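You operate a simulated robot arm through the tools that you are given. There is no shell and no other tool.

The job below is to be done with a simulated robot arm. You get a single attempt, and the scene is never put back.

JOB
Stop the recorder, move the Radio lead from Stage to Record, record it.
Fine: press Stop once before the source dial moves; move the lead's lower plug, source dial on Patch, press Rec once and leave it running; the storage stick, other leads and rack controls stay.

Only the result counts: the job must be done as asked and must still hold three seconds after the hand-in. Knocking over, shifting, dropping, spilling or breaking anything else fails it.

ROBOT AND FRAMES
A 6-joint arm with a two-finger gripper, fixed in place. Base frame: the origin is at the foot of the arm, x ahead of it, y to its left, z up. Units: m, degrees, N and s.
With the tool pointing down near the work surface it reaches from about 0.3 to 0.84 m from the base axis. Its first joint turns from -166.0 to 166.0 degrees. Payload 2.45 kg.
The TCP is the grasp point between the finger pads, 0.02 m short of the fingertips. In the tool frame z runs along the fingers and y along their closing line. The gripper opens to 0.14 m. The gripper's body begins 0.168 m behind the TCP.
Orientation is that of the tool frame in the base frame, as a unit quaternion [x, y, z, w]. With the fingers straight down and closing along the base's y, the tool's x points along the base's -x, its y along +y and its z along -z.

CONTROLS
- The arm moves only by the tool drive_tool. Its argument "increments" is a list of rows, each an object of numbers (a shift or turn left out is 0, a gripper value left out holds the last): "x", "y", "z": the shift along the tool's x, y, z in m; "wx", "wy", "wz": the turn, a rotation vector about the tool's x, y, z in degrees; "gripper": the closure, from 0 (fully open) to 1 (shut). In form: [{"x": .., "y": .., "z": .., "wx": .., "wy": .., "wz": .., "gripper": ..}, ...]. A call has 1 to 20 rows; each row is the pose to reach, as a shift and turn from the pose commanded when the call began, along the tool's axes at that moment. A row lasts 0.2 s, in which the tool goes at most 0.05 m and 8.6 degrees; a call with a longer step from one row to the next is refused whole, and so is a gripper value outside its range. A pose out of reach is approached as far as the arm can. The call stops where the force on the tool passes 70 N (or 10 N more than at its start, if that is more) or the arm is blocked; 0.2 s more then pass. The fingers move at their own pace (about 0.045 m/s each) and stop on an object; they squeeze with about 42 N. The grip force told is the motor's: it shows also when the fingers shut on nothing. Time passes only in rows, and 0.2 s behind the last, so rows that repeat a pose let the fingers close. The reply holds the time, the measured pose of the TCP, the force on the tool along the base axes, the opening and the grip force, in the units named above and with some noise, with the torque about the TCP (base axes, N m) and any sound that the robot's microphone picked up, and new pictures: "show" is both (left out), scene, wrist or none.
- Cameras (640 x 400 px; columns grow to the right, rows downward): "scene" is fixed at [0.05, 0.4983, 1.0837]; the picture's right is [-0.40, -0.92, 0.00], its down [-0.38, 0.17, -0.91] and it looks along [0.83, -0.37, -0.42] (base axes); focal length 331 px, centre (320, 200). "wrist" rides on the gripper at [0.078, 0.011, -0.209] in the tool frame; the picture's right is [-0.14, 0.99, 0.00], its down [-0.92, -0.13, -0.37] and it looks along [-0.37, -0.05, 0.93] (tool axes); focal length 280 px, centre (320, 200). There is no depth. A picture from a camera that has moved, and an enlarged one, comes with that camera's place and axes in the base frame and with its lens.
- lift_body(by): slides the trunk up (or, below 0, down) by that many m; the arm rides with it, the base frame stays. It gives what a move gives, with no picture.
- inspect(camera, box): a new picture of the part [left, top, right, bottom] of that camera's present view, enlarged. The clock stands still meanwhile.
- close_job(): hands the job in; it is judged then, once.

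Nothing tells you positions but the pictures and the camera data. Unless the task says otherwise, let go and move clear before handing in.

The tools are called after "Request:" as a command line: name --argument value ..., lists and objects as JSON in quotes. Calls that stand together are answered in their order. drive_tool: Moves the arm, as the interface text tells. Its arguments: {"type":"object","properties":{"increments":{"type":"array","items":{"type":"object","properties":{"x":{"type":"number"},"y":{"type":"number"},"z":{"type":"number"},"wx":{"type":"number"},"wy":{"type":"number"},"wz":{"type":"number"},"gripper":{"type":"number"}}}},"show":{"type":"string","enum":["both","scene","wrist","none"]}},"required":["increments"]} The other tools are called the same way: lift_body (by) slides the trunk up or down; inspect (camera, box) takes an enlarged picture of a part of a camera's view; close_job () hands the job in.

At the start:

```text
clock: 0.0
position: [0.5466, 0.2438, 0.9392]
tcp_rot: [0.0, 1.0, 0.0, 0.0]
wrist_force: [0.4, -0.3, 0.0]
wrist_torque: [-0.01, -0.03, 0.0]
gripper_width: 0.14
grip_force: 0.1
trunk travel left (down, up): [-0.075, 0.155]
```

scene: 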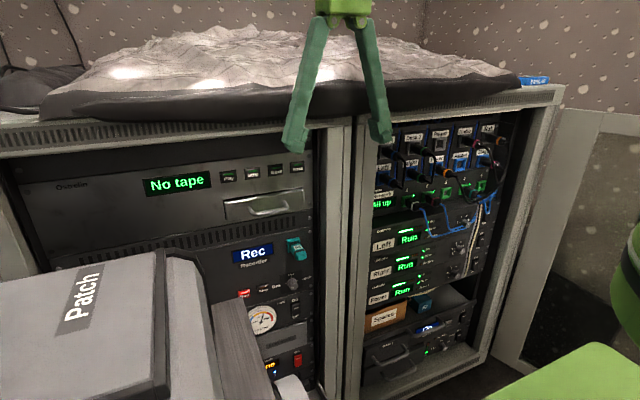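
wrist: 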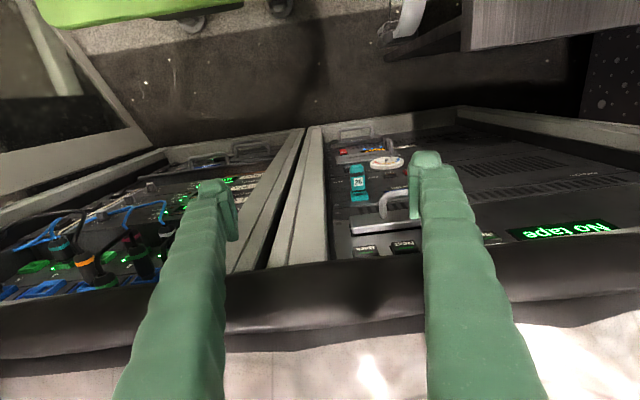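

I see a rack with two bays: the left one has a recorder (display "Rec", teal storage stick) and the right one has a patch bay with coloured leads. I will look closer at both before moving.

Request:
inspect --camera "scene" --box '[360, 110, 520, 210]'

Request:
inspect --camera "scene" --box '[220, 220, 340, 295]'

Request:
inspect --camera "scene" --box '[360, 190, 520, 290]'

Request:
inspect --camera "scene" --box '[220, 290, 340, 365]'

Request:
inspect --camera "wrist" --box '[0, 160, 240, 310]'

Request:
inspect --camera "wrist" --box '[310, 110, 470, 210]'

```text
4.00 times, centred on (440, 160) of scene
camera zoom: at [0.05, 0.4983, 1.0837], right [-0.4, -0.92, 0.0], down [-0.38, 0.17, -0.91], along [0.83, -0.37, -0.42], focal length 1324 px, centre (-160, 360)
```

zoom: 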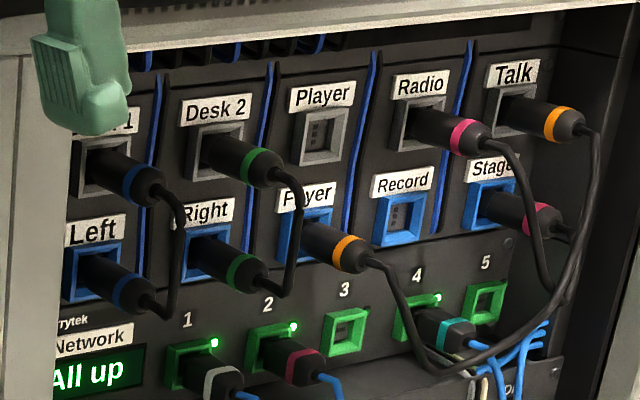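

```text
5.33 times, centred on (280, 258) of scene
camera zoom: at [0.05, 0.4983, 1.0837], right [-0.4, -0.92, 0.0], down [-0.38, 0.17, -0.91], along [0.83, -0.37, -0.42], focal length 1765 px, centre (533, -107)
```

zoom: 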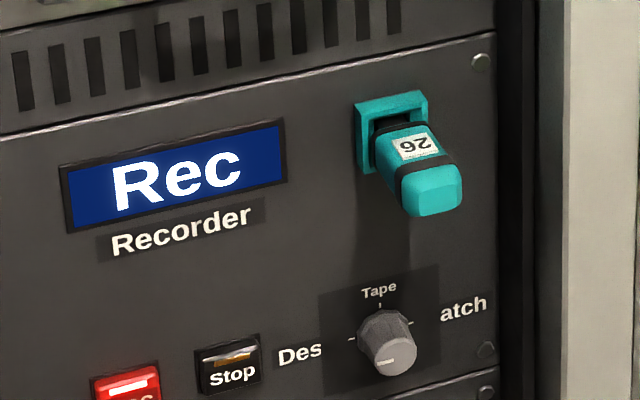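

```text
4.00 times, centred on (440, 240) of scene
camera zoom: at [0.05, 0.4983, 1.0837], right [-0.4, -0.92, 0.0], down [-0.38, 0.17, -0.91], along [0.83, -0.37, -0.42], focal length 1324 px, centre (-160, 40)
```

zoom: 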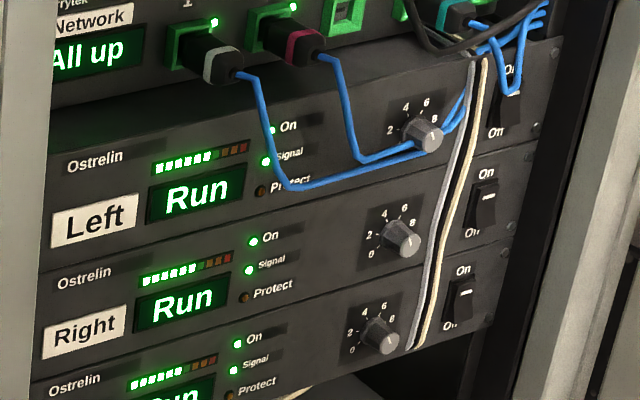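

```text
5.33 times, centred on (280, 328) of scene
camera zoom: at [0.05, 0.4983, 1.0837], right [-0.4, -0.92, 0.0], down [-0.38, 0.17, -0.91], along [0.83, -0.37, -0.42], focal length 1765 px, centre (533, -480)
```

zoom: 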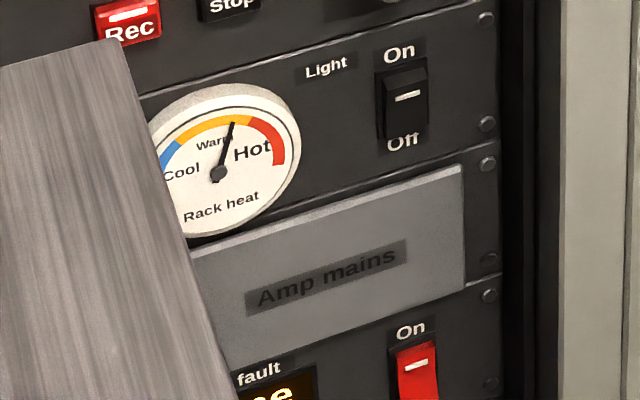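

```text
2.67 times, centred on (120, 235) of wrist
camera zoom: at [0.4663, 0.2543, 1.1483], right [0.14, 0.99, 0.0], down [0.92, -0.13, 0.37], along [0.37, -0.05, -0.93], focal length 748 px, centre (853, 107)
```

zoom: 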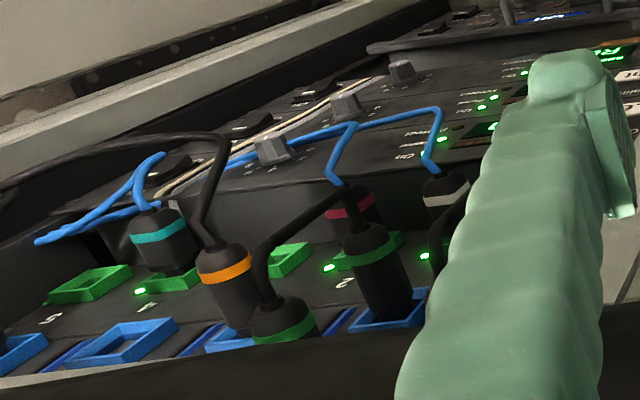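

```text
4.00 times, centred on (390, 160) of wrist
camera zoom: at [0.4663, 0.2543, 1.1483], right [0.14, 0.99, 0.0], down [0.92, -0.13, 0.37], along [0.37, -0.05, -0.93], focal length 1122 px, centre (40, 360)
```

zoom: 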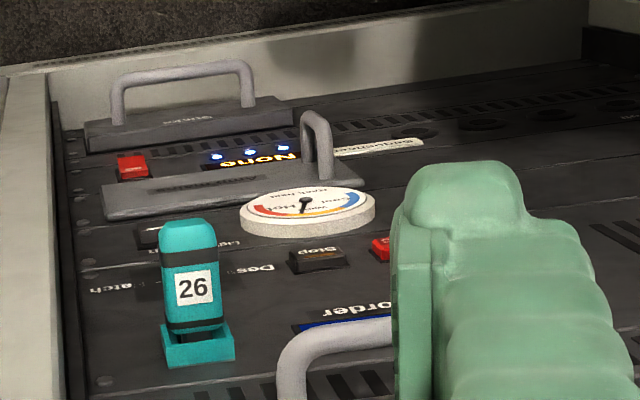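

The patch bay shows the Radio lead (pink rings) going from Radio to Stage, and Record is the free blue socket beside Stage; the recorder's Rec and Stop buttons and the source dial sit below the storage stick. I estimate Record at (0.70, -0.22, 0.785), Stop at (0.65, 0.37, 0.585) and the stick at (0.62, 0.30, 0.69), and next I back off and turn the tool to point ahead for a frontal look.

Request:
drive_tool --increments '[{"x": 0.012, "wy": -8}, {"x": 0.024, "wy": -16}, {"x": 0.036, "wy": -24}, {"x": 0.048, "wy": -32}, {"x": 0.06, "wy": -40}, {"x": 0.072, "wy": -48}, {"x": 0.084, "wy": -56}, {"x": 0.096, "wy": -64}, {"x": 0.108, "wy": -72}, {"x": 0.12, "wy": -80}, {"x": 0.13, "wy": -85}, {"x": 0.13, "wy": -90}]'

```text
clock: 2.6
position: [0.4349, 0.4349, 0.9952]
tcp_rot: [-0.007, 0.714, -0.054, 0.698]
wrist_force: [0.2, 0.2, 0.0]
wrist_torque: [-0.01, -0.02, -0.13]
gripper_width: 0.1401
grip_force: 0.1
out of reach, approached as far as the arm can: row 2, 3, 4, 5, 6, 7, 8, 9, 10, 11, 12
trunk travel left (down, up): [-0.075, 0.155]
camera wrist: at [0.2233, 0.4527, 0.921], right [0.07, 1.0, 0.05], down [-0.35, -0.02, 0.94], along [0.93, -0.08, 0.35], focal length 280 px, centre (320, 200)
```

scene: 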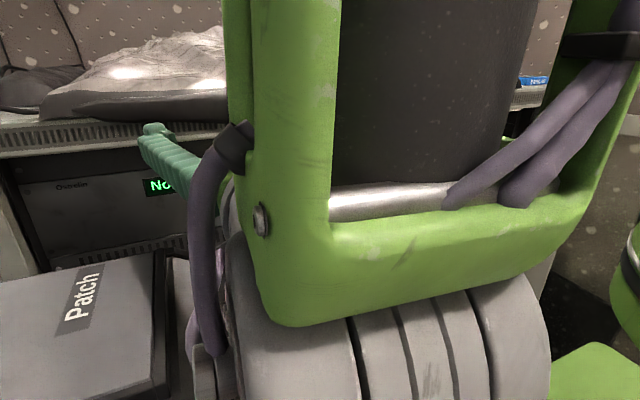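
wrist: 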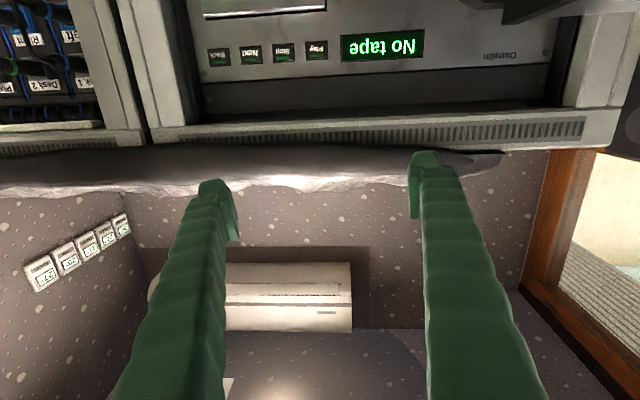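

The tool now points ahead, but the arm could not hold the spot I asked for and sits at (0.435, 0.435, 0.995), too close in. I will move outward and down to about (0.55, 0.30, 0.82) to look at the recorder from the front.

Request:
drive_tool --increments '[{"z": 0.03}, {"y": -0.02, "z": 0.06}, {"x": 0.03, "y": -0.04, "z": 0.09}, {"x": 0.06, "y": -0.06, "z": 0.11}, {"x": 0.09, "y": -0.08, "z": 0.12}, {"x": 0.12, "y": -0.1, "z": 0.12}, {"x": 0.15, "y": -0.11, "z": 0.12}, {"x": 0.18, "y": -0.11, "z": 0.12}]'

```text
clock: 4.4
position: [0.5812, 0.3802, 0.8057]
tcp_rot: [-0.009, 0.714, -0.077, 0.696]
wrist_force: [-0.3, 0.4, 0.1]
wrist_torque: [0.01, 0.02, -0.03]
gripper_width: 0.14
grip_force: 0.1
out of reach, approached as far as the arm can: row 2, 3, 4, 5, 6, 7, 8
trunk travel left (down, up): [-0.075, 0.155]
camera wrist: at [0.3702, 0.4017, 0.7314], right [0.1, 0.99, 0.01], down [-0.35, 0.02, 0.94], along [0.93, -0.1, 0.35], focal length 280 px, centre (320, 200)
```

scene: 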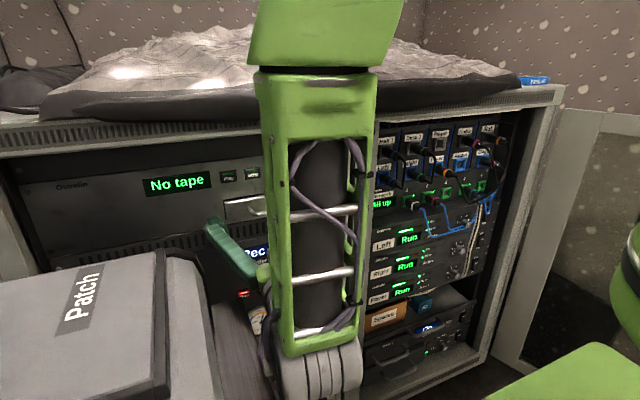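
wrist: 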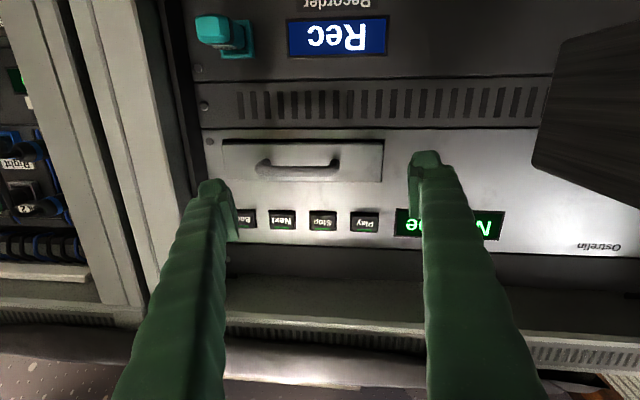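

The recorder's front is now seen from below-left; there is a wooden tabletop edge near (0.45, 0.45, 0.74) to stay clear of, and the storage stick pokes out at the left of the wrist picture. I will close the fingers and lower to about z = 0.68, levelling the tool, to view the buttons and dial.

Request:
drive_tool --increments '[{"gripper": 1, "x": 0.0, "wx": -1, "wz": 1}, {"gripper": 1, "x": 0.02, "wx": -2, "wz": 2}, {"gripper": 1, "x": 0.04, "y": -0.001, "z": -0.002, "wx": -3, "wz": 3}, {"gripper": 1, "x": 0.06, "y": -0.002, "z": -0.004, "wx": -4, "wz": 4}, {"gripper": 1, "x": 0.08, "y": -0.003, "z": -0.006, "wx": -5, "wz": 5}, {"gripper": 1, "x": 0.1, "y": -0.005, "z": -0.006, "wx": -5.6, "wz": 6}, {"gripper": 1, "x": 0.12, "y": -0.005, "z": -0.006, "wx": -5.6, "wz": 7}, {"gripper": 1, "x": 0.128, "y": -0.005, "z": -0.006, "wx": -5.6, "wz": 7}]'

```text
clock: 5.5
position: [0.596, 0.416, 0.7756]
tcp_rot: [0.029, 0.711, 0.007, 0.703]
wrist_force: [-37.5, -24.8, -34.3]
wrist_torque: [1.8, -0.11, -2.06]
gripper_width: 0.0639
grip_force: 16.6
out of reach, approached as far as the arm can: row 1, 2, 3, 4, 5
trunk travel left (down, up): [-0.075, 0.155]
stopped in row 5: the force on the tool passed its limit at 81 N (the readings are from after the stop); the commanded pose is now the measured one
camera wrist: at [0.3842, 0.4359, 0.7008], right [0.03, 0.98, 0.19], down [-0.36, -0.17, 0.92], along [0.93, -0.09, 0.35], focal length 280 px, centre (320, 200)
```

scene: 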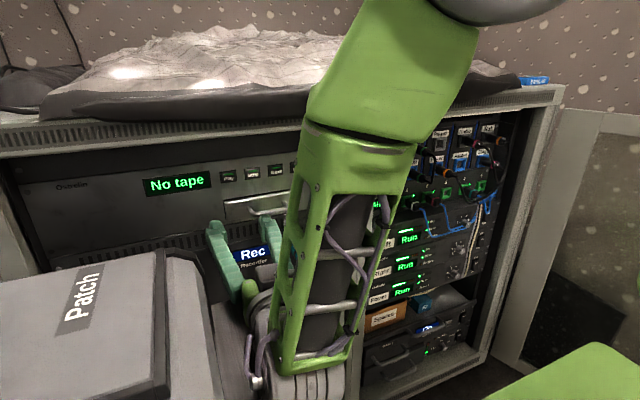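
wrist: 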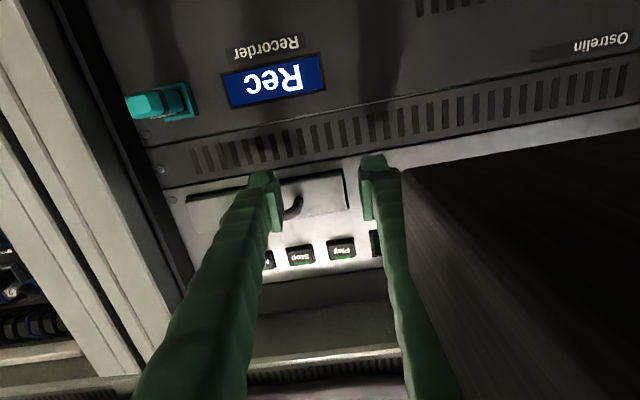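

The move was stopped by a contact of 81 N, apparently the right-hand finger against the tape drawer's handle or the gripper against the table. I will look closely before retreating.

Request:
inspect --camera "wrist" --box '[180, 130, 420, 280]'

Request:
inspect --camera "scene" --box '[160, 180, 360, 305]'

Request:
inspect --camera "scene" --box '[160, 275, 360, 400]'

```text
2.67 times, centred on (300, 205) of wrist
camera zoom: at [0.3842, 0.4359, 0.7008], right [0.03, 0.98, 0.19], down [-0.36, -0.17, 0.92], along [0.93, -0.09, 0.35], focal length 748 px, centre (373, 187)
```

zoom: 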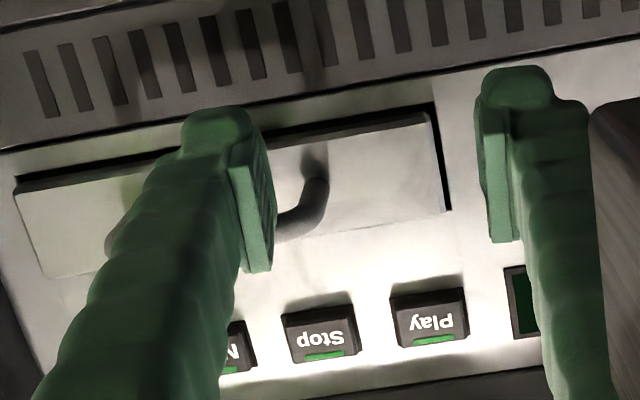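

```text
3.20 times, centred on (260, 242) of scene
camera zoom: at [0.05, 0.4983, 1.0837], right [-0.4, -0.92, 0.0], down [-0.38, 0.17, -0.91], along [0.83, -0.37, -0.42], focal length 1059 px, centre (512, 64)
```

zoom: 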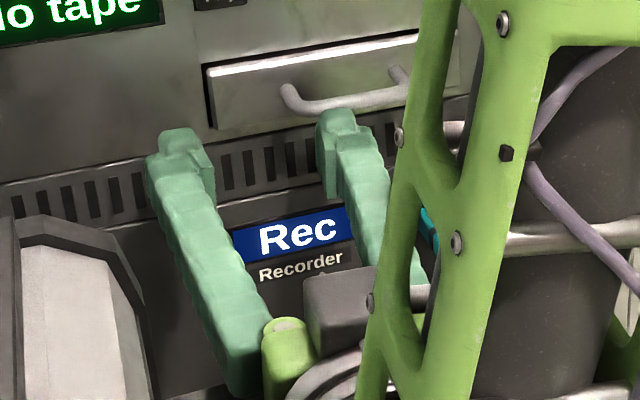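

```text
3.20 times, centred on (260, 338) of scene
camera zoom: at [0.05, 0.4983, 1.0837], right [-0.4, -0.92, 0.0], down [-0.38, 0.17, -0.91], along [0.83, -0.37, -0.42], focal length 1059 px, centre (512, -240)
```

zoom: 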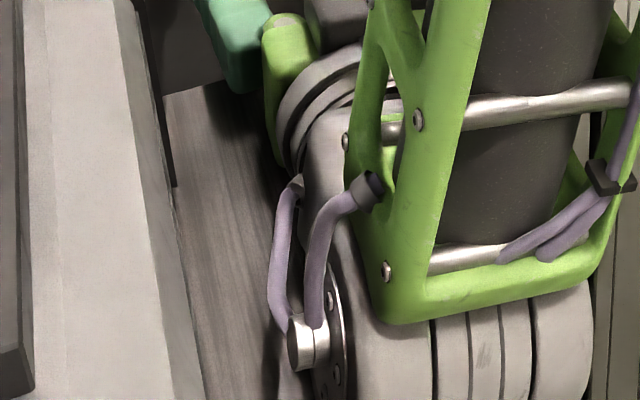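

The -y finger seems to be wedged against the underside of the tape drawer's handle, near (0.60, 0.37, 0.78), and the arm had drifted because my commanded poses were out of reach. I will back straight off while pitching the fingers down, which also frees the reach, then move away from the table.

Request:
drive_tool --increments '[{"z": -0.008, "gripper": 0.5}, {"z": -0.018, "x": 0.003, "wy": 4, "gripper": 0.5}, {"z": -0.028, "x": 0.004, "wy": 8, "gripper": 0.5}, {"z": -0.038, "x": 0.005, "wy": 14, "gripper": 0.5}, {"z": -0.045, "x": 0.005, "y": -0.01, "wy": 20, "gripper": 0.5}, {"z": -0.05, "x": 0.0, "y": -0.025, "wy": 28, "gripper": 0.5}]'

```text
clock: 6.1
position: [0.5944, 0.4101, 0.7679]
tcp_rot: [0.028, 0.721, -0.01, 0.693]
wrist_force: [-12.0, -25.1, 46.2]
wrist_torque: [1.43, 8.68, 5.12]
gripper_width: 0.0701
grip_force: 0.1
out of reach, approached as far as the arm can: row 2, 3
trunk travel left (down, up): [-0.075, 0.155]
stopped in row 3: the force on the tool passed its limit at 175 N (the readings are from after the stop); the commanded pose is now the measured one
camera wrist: at [0.3824, 0.4321, 0.6984], right [0.06, 0.98, 0.16], down [-0.34, -0.13, 0.93], along [0.94, -0.11, 0.33], focal length 280 px, centre (320, 200)
```

scene: 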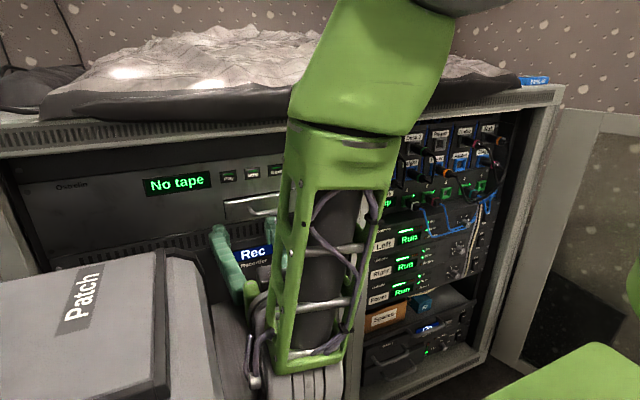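
wrist: 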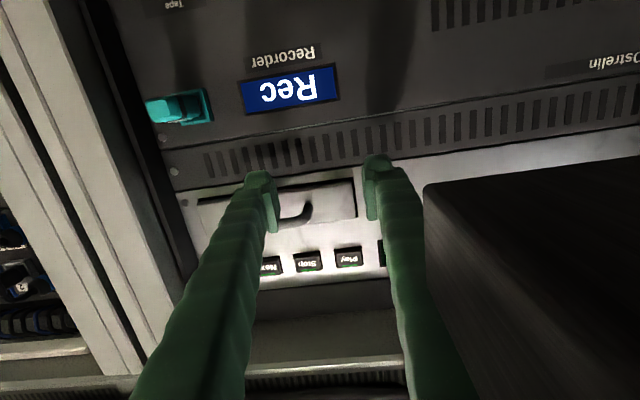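

The readings (force mostly upward, torque lever about 0.18 m behind the TCP) say the gripper body is now resting on the table corner near (0.42, 0.46, 0.73). Before moving again I will check how the finger sits relative to the drawer handle.

Request:
inspect --camera "wrist" --box '[200, 150, 360, 250]'

Request:
inspect --camera "scene" --box '[200, 180, 320, 255]'

Request:
inspect --camera "scene" --box '[180, 260, 340, 360]'

```text
4.00 times, centred on (280, 200) of wrist
camera zoom: at [0.3824, 0.4321, 0.6984], right [0.06, 0.98, 0.16], down [-0.34, -0.13, 0.93], along [0.94, -0.11, 0.33], focal length 1122 px, centre (480, 200)
```

zoom: 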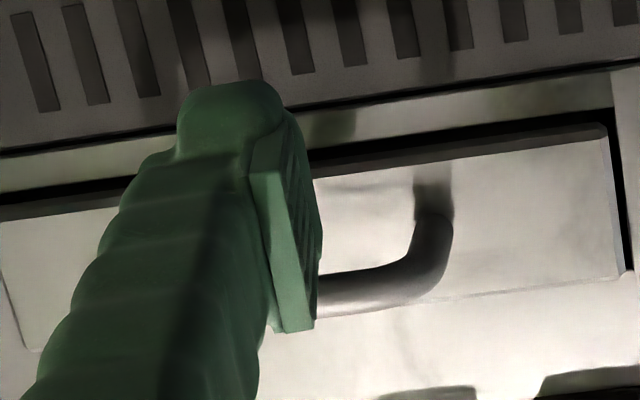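

```text
5.33 times, centred on (260, 218) of scene
camera zoom: at [0.05, 0.4983, 1.0837], right [-0.4, -0.92, 0.0], down [-0.38, 0.17, -0.91], along [0.83, -0.37, -0.42], focal length 1765 px, centre (640, 107)
```

zoom: 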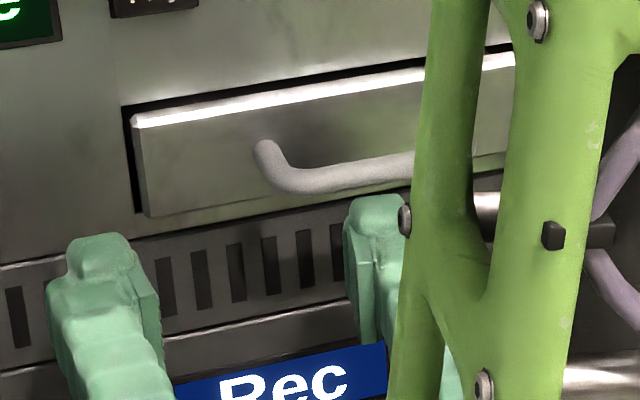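

```text
4.00 times, centred on (260, 310) of scene
camera zoom: at [0.05, 0.4983, 1.0837], right [-0.4, -0.92, 0.0], down [-0.38, 0.17, -0.91], along [0.83, -0.37, -0.42], focal length 1324 px, centre (560, -240)
```

zoom: 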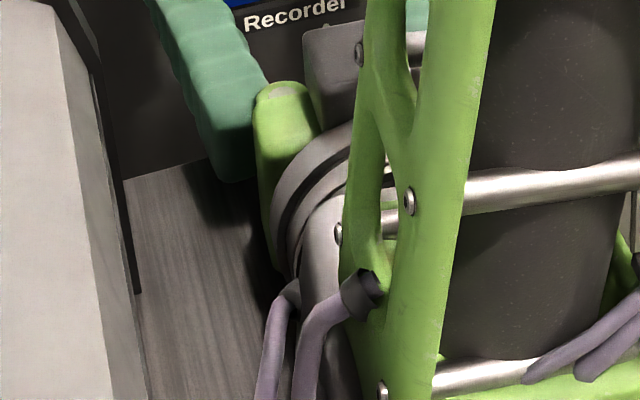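

The handle's bar runs at about x 0.617, z 0.795, just above the fingertip, and the body lies on the table corner. I will pitch the fingers gently down about the TCP (which lifts the body off the table) with a small shift to -y, in tiny steps.

Request:
drive_tool --increments '[{"y": -0.004, "wy": 4}, {"y": -0.01, "wy": 8}, {"y": -0.016, "z": -0.003, "wy": 12}, {"y": -0.022, "z": -0.006, "wy": 16}]'

```text
clock: 6.4
position: [0.5964, 0.4091, 0.7682]
tcp_rot: [0.026, 0.721, -0.014, 0.692]
wrist_force: [-14.3, 1.8, 46.4]
wrist_torque: [1.92, 8.98, 0.26]
gripper_width: 0.0702
grip_force: 0.0
out of reach, approached as far as the arm can: row 1
trunk travel left (down, up): [-0.075, 0.155]
stopped in row 1: the force on the tool passed its limit at 109 N (the readings are from after the stop); the commanded pose is now the measured one
camera wrist: at [0.3823, 0.4316, 0.6985], right [0.06, 0.99, 0.15], down [-0.34, -0.12, 0.93], along [0.94, -0.11, 0.33], focal length 280 px, centre (320, 200)
```

scene: 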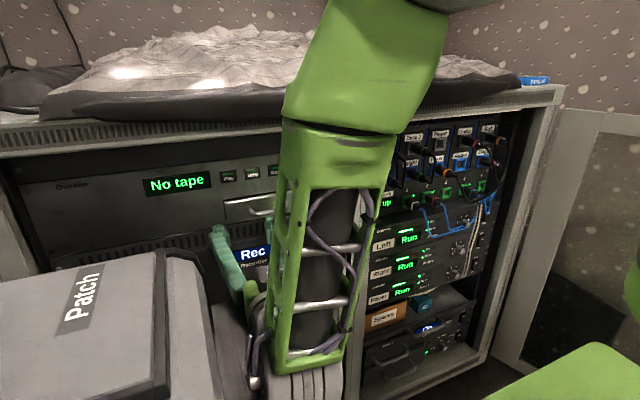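
wrist: 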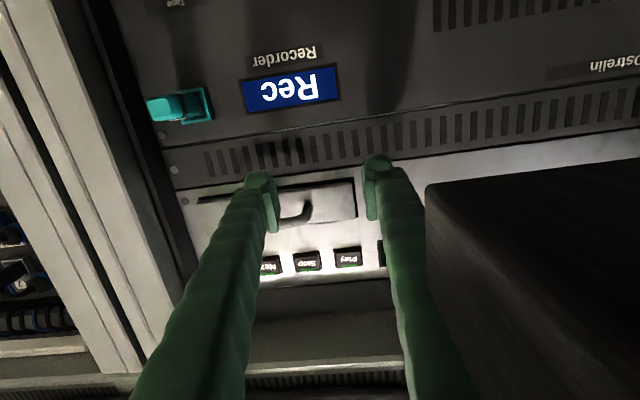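

The body is still pressing on the table and the arm's solver can't tilt further from here. I will raise the trunk a few millimetres to take the load off, then close the fingers so they clear the handle's end.

Request:
lift_body --by 0.006

```text
clock: 6.8
position: [0.5954, 0.4086, 0.7678]
tcp_rot: [0.022, 0.722, -0.018, 0.692]
wrist_force: [-12.1, 1.0, 35.7]
wrist_torque: [1.42, 6.75, 0.44]
gripper_width: 0.0701
grip_force: 0.1
trunk travel left (down, up): [-0.08, 0.15]
stopped: the force on the tool passed its limit at 75 N (the readings are from after the stop); the commanded pose is now the measured one
```

I now think the elbow can't fold enough when the wrist is level with the shoulder, so raising the trunk is the cure, but the -y finger sits under the handle bar. I will close the fingers in place so both lie beyond the handle's end (y > 0.395), then lift.

Request:
drive_tool --increments '[{"gripper": 1}, {"gripper": 1}, {"gripper": 1}, {"gripper": 1}, {"gripper": 1}]'

```text
clock: 8.0
position: [0.5958, 0.4092, 0.7678]
tcp_rot: [0.021, 0.721, -0.018, 0.692]
wrist_force: [-7.6, 3.3, 58.1]
wrist_torque: [2.45, 11.04, -0.28]
gripper_width: 0.0
grip_force: 27.8
trunk travel left (down, up): [-0.08, 0.15]
camera wrist: at [0.3824, 0.4308, 0.6988], right [0.06, 0.99, 0.14], down [-0.34, -0.11, 0.94], along [0.94, -0.11, 0.33], focal length 280 px, centre (320, 200)
```

scene: 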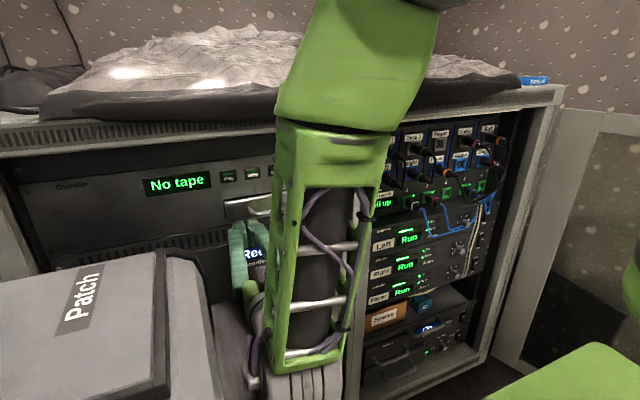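
wrist: 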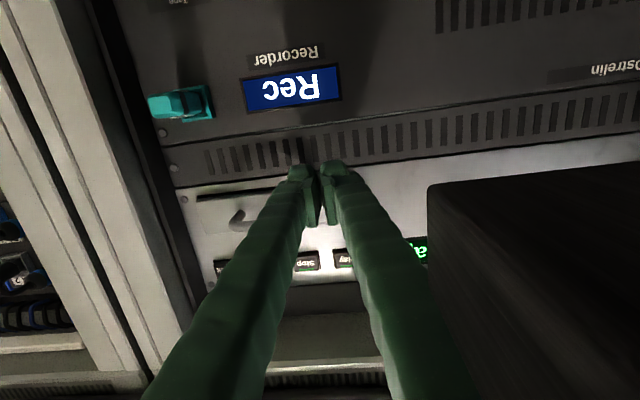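

The fingers closed freely and now lie just beyond the handle's end; the body still bears on the table. I will raise the trunk a little to unload it.

Request:
lift_body --by 0.03

```text
clock: 8.4
position: [0.5954, 0.4083, 0.7685]
tcp_rot: [0.018, 0.721, -0.021, 0.692]
wrist_force: [-12.5, -2.9, 27.0]
wrist_torque: [1.15, 5.34, 1.15]
gripper_width: 0.0
grip_force: 29.5
trunk travel left (down, up): [-0.084, 0.146]
stopped: the force on the tool passed its limit at 77 N (the readings are from after the stop); the commanded pose is now the measured one
```

Lifting is resisted too, so the table edge seems to be wedged between the gripper body and its camera. I will swing the tool sideways about the wrist (yaw toward -y, fingers sliding under the handle) to slip the body off the table edge.

Request:
drive_tool --increments '[{"y": -0.021, "z": -0.001, "wx": 3}, {"y": -0.042, "z": -0.002, "wx": 6}, {"y": -0.0625, "z": -0.005, "wx": 9}, {"y": -0.083, "z": -0.009, "wx": 12}, {"y": -0.104, "z": -0.013, "wx": 15}]'

```text
clock: 9.6
position: [0.5818, 0.322, 0.7677]
tcp_rot: [0.111, 0.71, -0.119, 0.685]
wrist_force: [0.0, -0.1, -0.8]
wrist_torque: [0.04, 0.01, 0.05]
gripper_width: 0.0
grip_force: 29.5
out of reach, approached as far as the arm can: row 1, 2, 3, 4, 5
trunk travel left (down, up): [-0.084, 0.146]
camera wrist: at [0.3825, 0.3974, 0.6968], right [0.32, 0.94, 0.12], down [-0.35, 0.0, 0.94], along [0.88, -0.34, 0.33], focal length 280 px, centre (320, 200)
```

scene: 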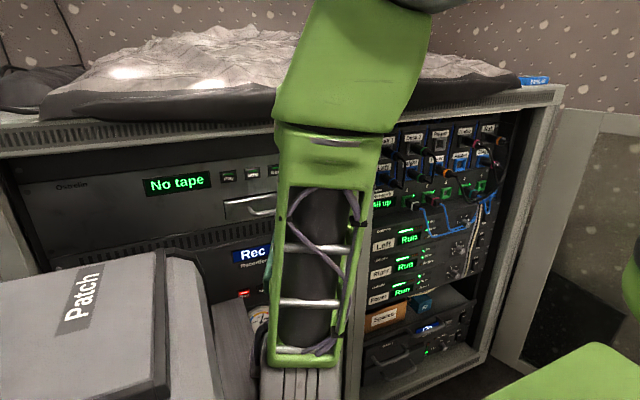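
wrist: 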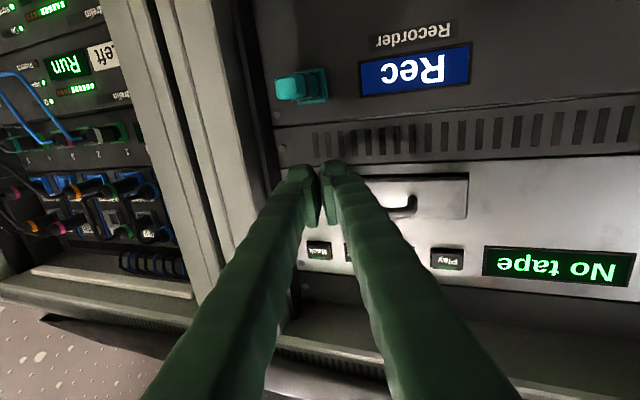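

The gripper is free (no force), pointing about 19° toward -y at (0.58, 0.32, 0.77), and everything looks undisturbed. I will raise the trunk slightly to clear the table, then check.

Request:
lift_body --by 0.025

Request:
inspect --camera "wrist" --box '[240, 0, 480, 150]'

Request:
inspect --camera "wrist" --box '[0, 100, 240, 250]'

Request:
inspect --camera "scene" --box '[180, 180, 340, 280]'

```text
clock: 10.3
position: [0.5852, 0.3257, 0.7821]
tcp_rot: [0.107, 0.713, -0.123, 0.682]
wrist_force: [-0.4, 0.4, 0.2]
wrist_torque: [-0.01, -0.02, -0.05]
gripper_width: 0.0
grip_force: 29.6
trunk travel left (down, up): [-0.109, 0.121]
```

```text
2.67 times, centred on (360, 75) of wrist
camera zoom: at [0.3866, 0.4004, 0.7121], right [0.32, 0.94, 0.11], down [-0.35, 0.01, 0.94], along [0.88, -0.34, 0.33], focal length 748 px, centre (213, 533)
```

zoom: 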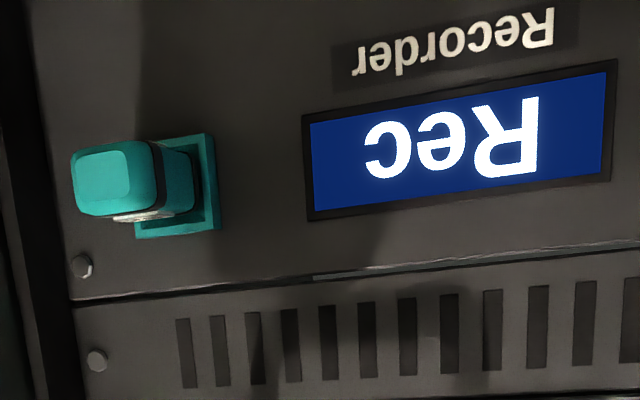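

```text
2.67 times, centred on (120, 175) of wrist
camera zoom: at [0.3866, 0.4004, 0.7121], right [0.32, 0.94, 0.11], down [-0.35, 0.01, 0.94], along [0.88, -0.34, 0.33], focal length 748 px, centre (853, 267)
```

zoom: 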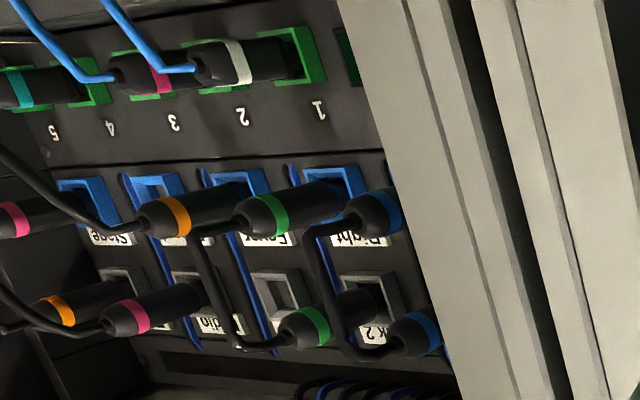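

```text
4.00 times, centred on (260, 230) of scene
camera zoom: at [0.05, 0.4983, 1.0837], right [-0.4, -0.92, 0.0], down [-0.38, 0.17, -0.91], along [0.83, -0.37, -0.42], focal length 1324 px, centre (560, 80)
```

zoom: 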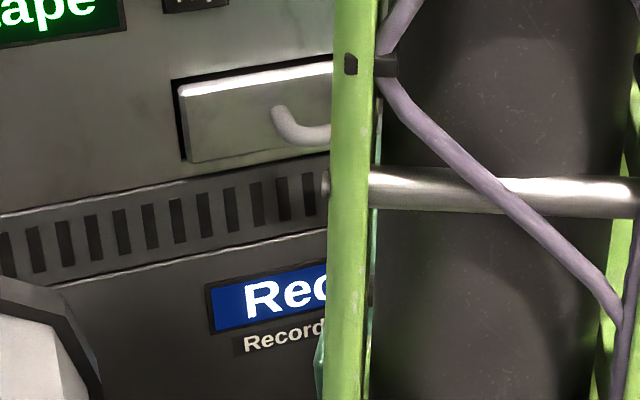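

The gripper is clear above the table, and from here the patch bay shows Stage's pink plug with the empty Record socket beside it. I will back the fingers away from the drawer handle along the tool axis and up a touch before raising the trunk more.

Request:
drive_tool --increments '[{"z": -0.015}, {"z": -0.03, "x": -0.01}, {"z": -0.04, "x": -0.02}]' --show "scene"

```text
clock: 11.1
position: [0.5503, 0.3422, 0.8042]
tcp_rot: [0.106, 0.712, -0.126, 0.682]
wrist_force: [-0.5, 0.2, -0.3]
wrist_torque: [-0.04, 0.04, 0.03]
gripper_width: 0.0
grip_force: 29.3
out of reach, approached as far as the arm can: row 2, 3
trunk travel left (down, up): [-0.109, 0.121]
```

scene: 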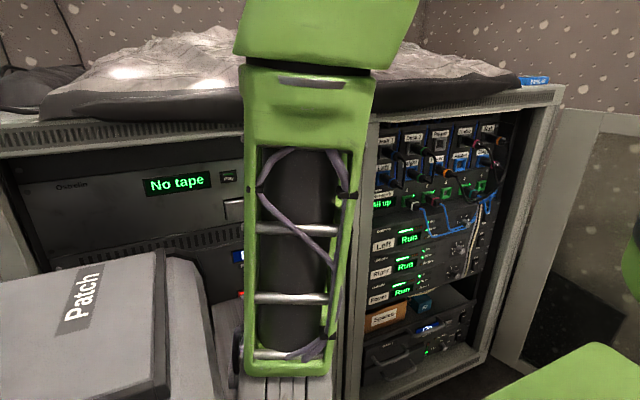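

Backed off to (0.55, 0.34, 0.80), clear of the handle and table. Now I will raise the trunk further so the wrist ends up well below the shoulder.

Request:
lift_body --by 0.12

```text
clock: 12.6
position: [0.5342, 0.3447, 0.9123]
tcp_rot: [0.106, 0.706, -0.126, 0.688]
wrist_force: [0.1, -0.4, 0.6]
wrist_torque: [0.0, 0.0, 0.0]
gripper_width: 0.0
grip_force: 29.4
trunk travel left (down, up): [-0.229, 0.001]
```

Trunk is now at the top and the tool sits freely at (0.53, 0.34, 0.91). I will turn the fingers to a 45° downward-forward pitch with no yaw, a posture the arm can hold over the recorder without the wrist meeting the table.

Request:
drive_tool --increments '[{"wx": -3.0, "wy": 7.4, "wz": -1.3}, {"wx": -6.1, "wy": 14.9, "wz": -2.5}, {"wx": -9.1, "wy": 22.3, "wz": -3.8}, {"wx": -12.2, "wy": 29.7, "wz": -5.1}, {"wx": -15.2, "wy": 37.2, "wz": -6.3}, {"wx": -18.3, "wy": 44.6, "wz": -7.6}, {"wx": -18.3, "wy": 44.6, "wz": -7.6}]'

```text
clock: 14.2
position: [0.5462, 0.3598, 0.9173]
tcp_rot: [-0.01, 0.931, -0.018, 0.364]
wrist_force: [0.5, 0.0, -0.7]
wrist_torque: [-0.03, 0.04, -0.01]
gripper_width: 0.0
grip_force: 29.5
out of reach, approached as far as the arm can: row 1, 2, 3, 4, 5, 6, 7
trunk travel left (down, up): [-0.229, 0.001]
camera wrist: at [0.3453, 0.3726, 1.018], right [0.1, 0.99, 0.05], down [0.43, -0.09, 0.9], along [0.9, -0.07, -0.43], focal length 280 px, centre (320, 200)
```

scene: 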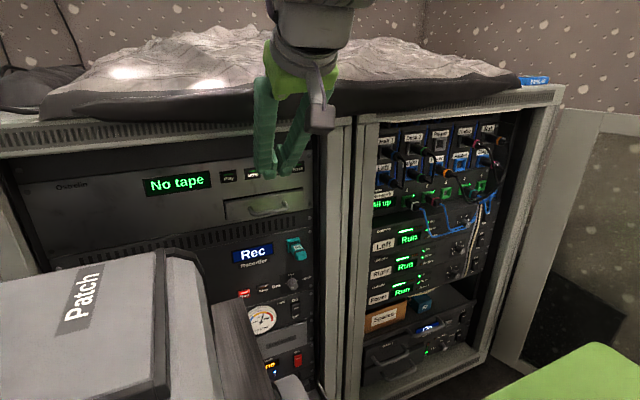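
wrist: 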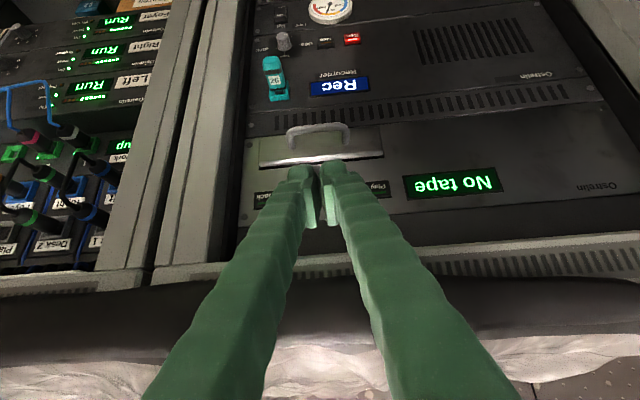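

The tool is now pitched about 47° down and the view shows the whole recorder: stick, dial, Stop and Rec, with nothing disturbed. I will lower the trunk so the arm regains reach in this posture.

Request:
lift_body --by -0.13

Request:
inspect --camera "wrist" --box '[160, 0, 400, 150]'

Request:
inspect --camera "scene" --box '[220, 130, 340, 205]'

```text
clock: 15.8
position: [0.5616, 0.3572, 0.8004]
tcp_rot: [-0.007, 0.934, -0.018, 0.357]
wrist_force: [0.2, 0.7, -1.0]
wrist_torque: [-0.01, 0.02, 0.0]
gripper_width: 0.0
grip_force: 29.8
trunk travel left (down, up): [-0.099, 0.131]
```

```text
2.67 times, centred on (280, 75) of wrist
camera zoom: at [0.362, 0.3704, 0.9028], right [0.1, 0.99, 0.05], down [0.44, -0.09, 0.89], along [0.89, -0.07, -0.45], focal length 748 px, centre (427, 533)
```

zoom: 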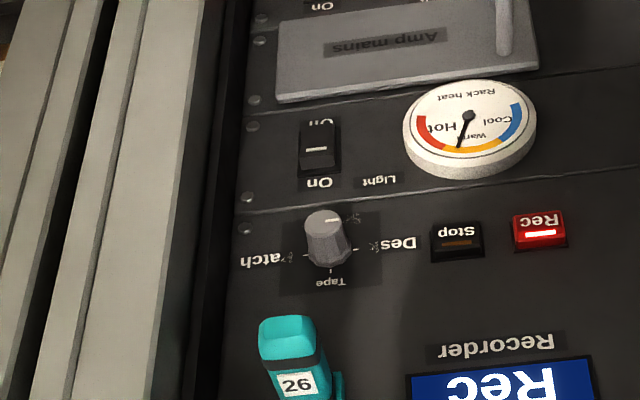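

```text
5.33 times, centred on (280, 168) of scene
camera zoom: at [0.05, 0.4983, 1.0837], right [-0.4, -0.92, 0.0], down [-0.38, 0.17, -0.91], along [0.83, -0.37, -0.42], focal length 1765 px, centre (533, 373)
```

zoom: 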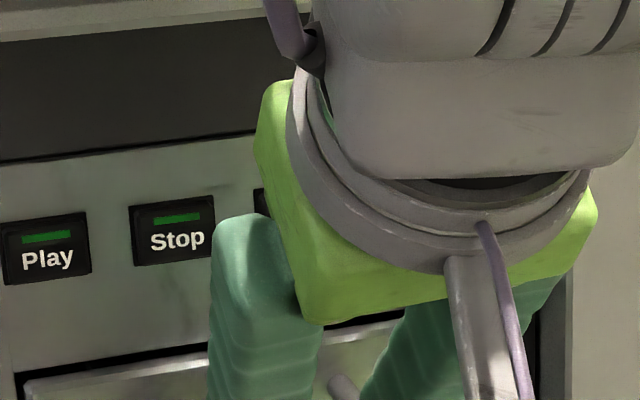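

I get a clear view of the dial, Stop and Rec from above. Let me zoom in on the dial to read its pointer and fix the positions.

Request:
inspect --camera "wrist" --box '[240, 60, 320, 110]'

Request:
inspect --camera "wrist" --box '[300, 60, 380, 110]'

Request:
inspect --camera "scene" --box '[230, 265, 310, 315]'

Request:
drive_tool --increments '[{"x": 0}]'

```text
8.00 times, centred on (280, 85) of wrist
camera zoom: at [0.362, 0.3704, 0.9028], right [0.1, 0.99, 0.05], down [0.44, -0.09, 0.89], along [0.89, -0.07, -0.45], focal length 2243 px, centre (640, 1120)
```

zoom: 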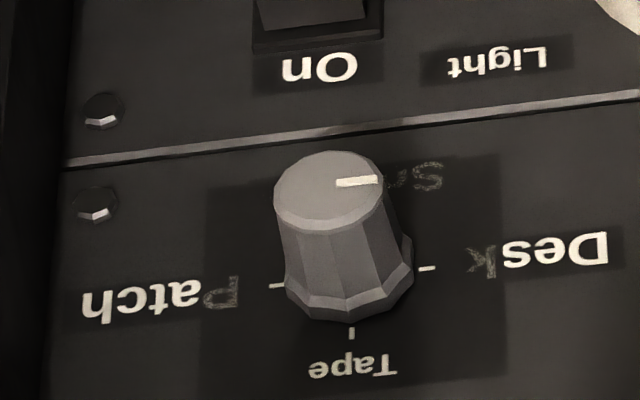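

```text
8.00 times, centred on (340, 85) of wrist
camera zoom: at [0.362, 0.3704, 0.9028], right [0.1, 0.99, 0.05], down [0.44, -0.09, 0.89], along [0.89, -0.07, -0.45], focal length 2243 px, centre (160, 1120)
```

zoom: 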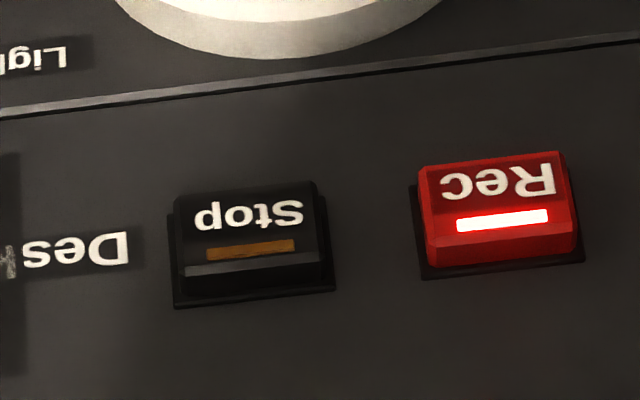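

```text
8.00 times, centred on (270, 290) of scene
camera zoom: at [0.05, 0.4983, 1.0837], right [-0.4, -0.92, 0.0], down [-0.38, 0.17, -0.91], along [0.83, -0.37, -0.42], focal length 2647 px, centre (720, -520)
```

zoom: 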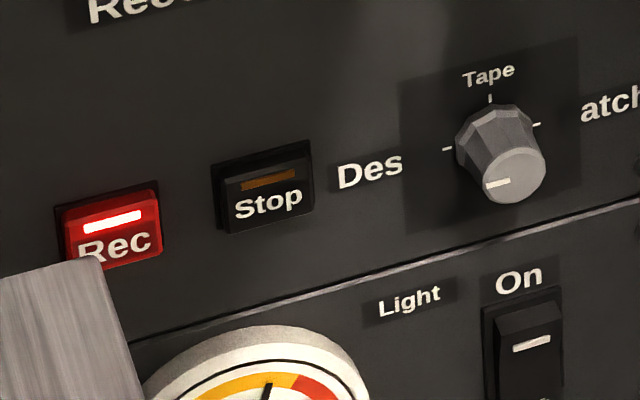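

```text
clock: 16.2
position: [0.5598, 0.3567, 0.7993]
tcp_rot: [-0.007, 0.934, -0.018, 0.357]
wrist_force: [0.1, -0.3, 0.0]
wrist_torque: [0.02, 0.01, 0.02]
gripper_width: 0.0
grip_force: 29.4
trunk travel left (down, up): [-0.099, 0.131]
camera wrist: at [0.3619, 0.3704, 0.9027], right [0.1, 0.99, 0.05], down [0.44, -0.09, 0.89], along [0.89, -0.07, -0.45], focal length 280 px, centre (320, 200)
```

scene: 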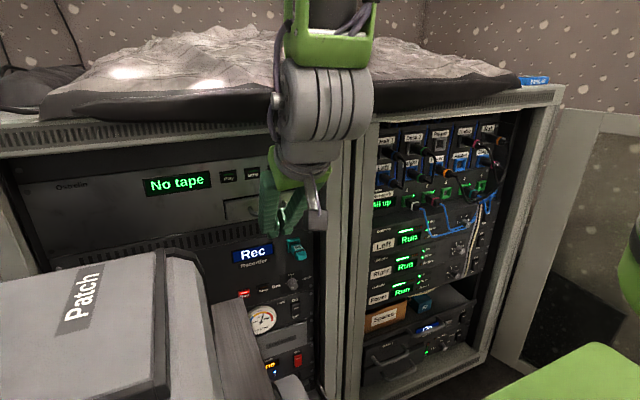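
wrist: 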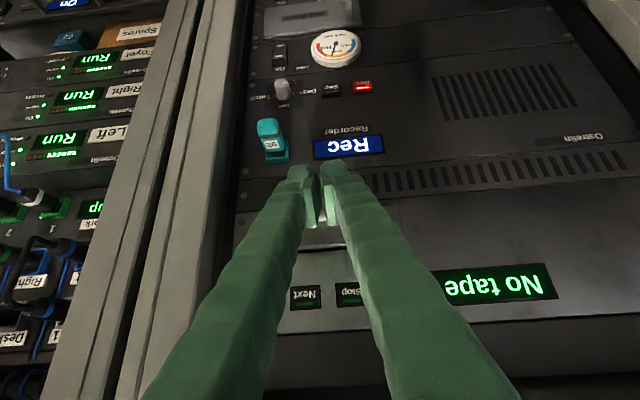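

The dial's pointer lies at Desk (pointing left), so it must turn half a turn clockwise through Tape to Patch. By triangulation Stop's face is at (0.652, 0.374, 0.583), Rec's at (0.654, 0.418, 0.583), and the knob's face at (0.639, 0.304, 0.575). Next I descend to a pre-press position in front of Stop.

Request:
drive_tool --increments '[{"x": 0.0125, "y": 0.0106, "z": 0.0177}, {"x": 0.025, "y": 0.0212, "z": 0.0354}, {"x": 0.0375, "y": 0.0318, "z": 0.0531}, {"x": 0.0499, "y": 0.0423, "z": 0.0708}, {"x": 0.061, "y": 0.0456, "z": 0.1013}, {"x": 0.0721, "y": 0.0489, "z": 0.1319}, {"x": 0.0833, "y": 0.0523, "z": 0.1624}, {"x": 0.0944, "y": 0.0556, "z": 0.193}, {"x": 0.0944, "y": 0.0556, "z": 0.193}]'

```text
clock: 18.2
position: [0.6201, 0.406, 0.5893]
tcp_rot: [-0.009, 0.934, -0.018, 0.358]
wrist_force: [-0.1, 0.8, 0.0]
wrist_torque: [-0.01, -0.02, 0.04]
gripper_width: 0.0001
grip_force: 29.9
trunk travel left (down, up): [-0.099, 0.131]
camera wrist: at [0.4205, 0.4192, 0.6922], right [0.1, 0.99, 0.05], down [0.44, -0.09, 0.89], along [0.89, -0.07, -0.45], focal length 280 px, centre (320, 200)
```

scene: 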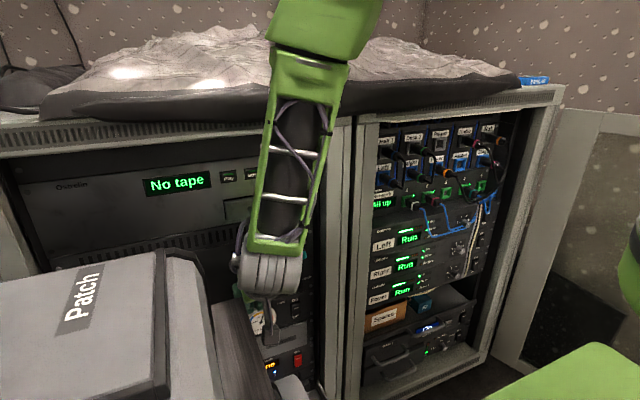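
wrist: 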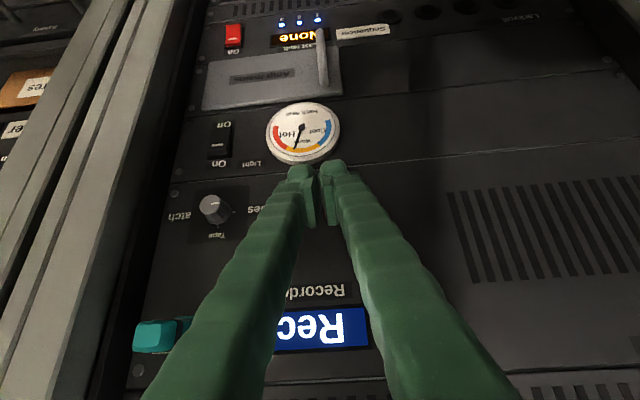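

The pose was reached exactly relative to the measured one, which puts the fingertip in front of Rec's edge (y = 0.406), so I must not go forward here. I will back off 2 cm and shift to y = 0.374, in front of Stop.

Request:
drive_tool --increments '[{"x": 0.0159, "z": -0.0135}, {"x": 0.0159, "y": -0.016, "z": -0.013}, {"x": 0.0159, "y": -0.0319, "z": -0.0126}, {"x": 0.0159, "y": -0.0319, "z": -0.0126}]'

Request:
inspect --camera "wrist" --box '[200, 80, 440, 230]'

Request:
inspect --camera "scene" --box '[220, 260, 320, 322]'

```text
clock: 19.2
position: [0.6, 0.374, 0.5899]
tcp_rot: [-0.008, 0.934, -0.018, 0.357]
wrist_force: [0.0, -0.4, -0.2]
wrist_torque: [-0.02, 0.01, 0.01]
gripper_width: 0.0
grip_force: 29.0
trunk travel left (down, up): [-0.099, 0.131]
camera wrist: at [0.4001, 0.3871, 0.6926], right [0.1, 0.99, 0.05], down [0.44, -0.09, 0.89], along [0.89, -0.07, -0.45], focal length 280 px, centre (320, 200)
```

scene: 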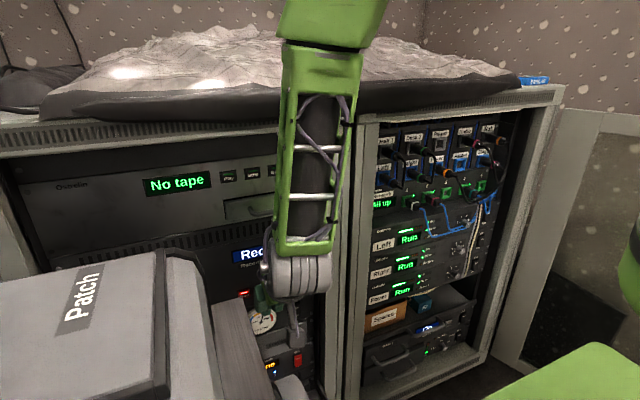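
wrist: 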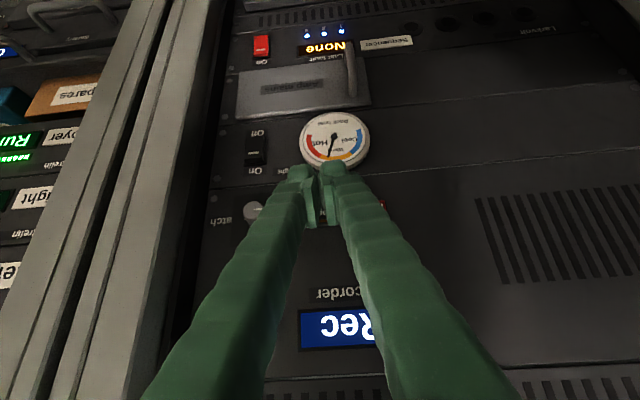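

```text
2.67 times, centred on (320, 155) of wrist
camera zoom: at [0.4001, 0.3871, 0.6926], right [0.1, 0.99, 0.05], down [0.44, -0.09, 0.89], along [0.89, -0.07, -0.45], focal length 748 px, centre (320, 320)
```

zoom: 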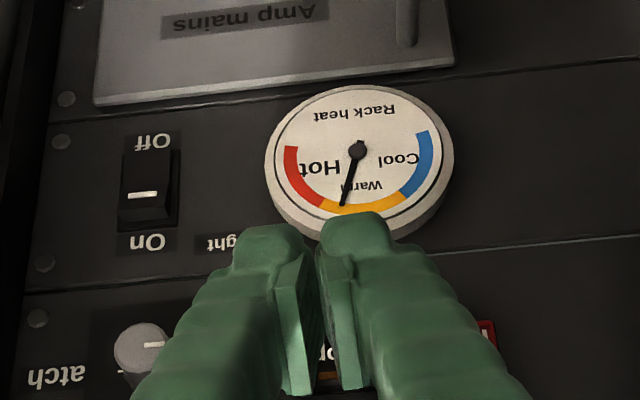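

```text
6.40 times, centred on (270, 291) of scene
camera zoom: at [0.05, 0.4983, 1.0837], right [-0.4, -0.92, 0.0], down [-0.38, 0.17, -0.91], along [0.83, -0.37, -0.42], focal length 2118 px, centre (640, -382)
```

zoom: 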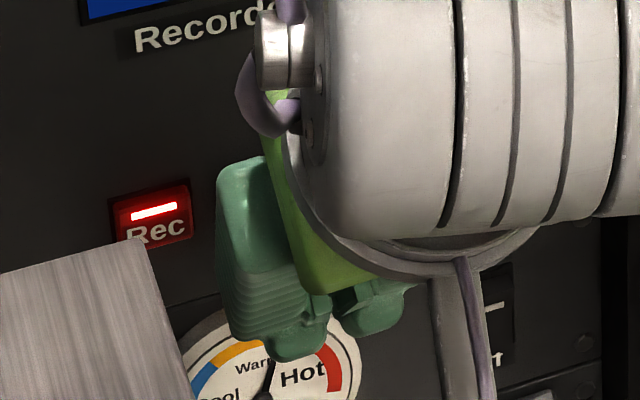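

The fingertips are centred before Stop with Rec clear to the side; the rack-heat gauge lies lower. I will move straight ahead (+x) to about 5 mm short of Stop's face.

Request:
drive_tool --increments '[{"x": -0.0075, "y": -0.002, "z": 0.0067}, {"x": -0.0134, "y": -0.004, "z": 0.012}, {"x": -0.0156, "y": -0.004, "z": 0.014}]' --show "wrist"

Request:
inspect --camera "wrist" --box '[240, 130, 400, 230]'

```text
clock: 20.0
position: [0.6205, 0.3697, 0.5907]
tcp_rot: [-0.008, 0.934, -0.019, 0.357]
wrist_force: [-0.2, -0.1, -0.6]
wrist_torque: [0.02, 0.02, 0.02]
gripper_width: 0.0
grip_force: 28.6
trunk travel left (down, up): [-0.099, 0.131]
camera wrist: at [0.4211, 0.3825, 0.6939], right [0.1, 0.99, 0.05], down [0.44, -0.09, 0.89], along [0.89, -0.07, -0.45], focal length 280 px, centre (320, 200)
```

wrist: 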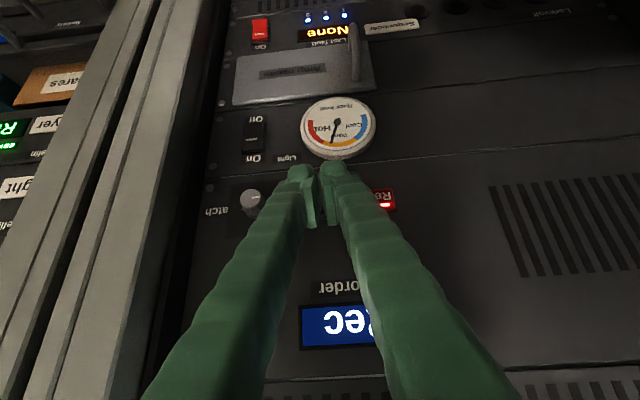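

```text
4.00 times, centred on (320, 180) of wrist
camera zoom: at [0.4211, 0.3825, 0.6939], right [0.1, 0.99, 0.05], down [0.44, -0.09, 0.89], along [0.89, -0.07, -0.45], focal length 1122 px, centre (320, 280)
```

zoom: 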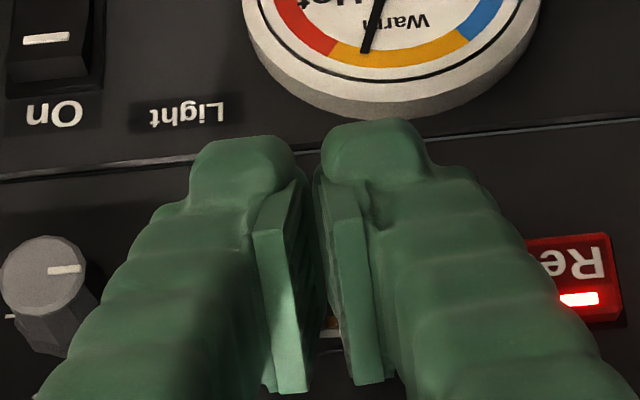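

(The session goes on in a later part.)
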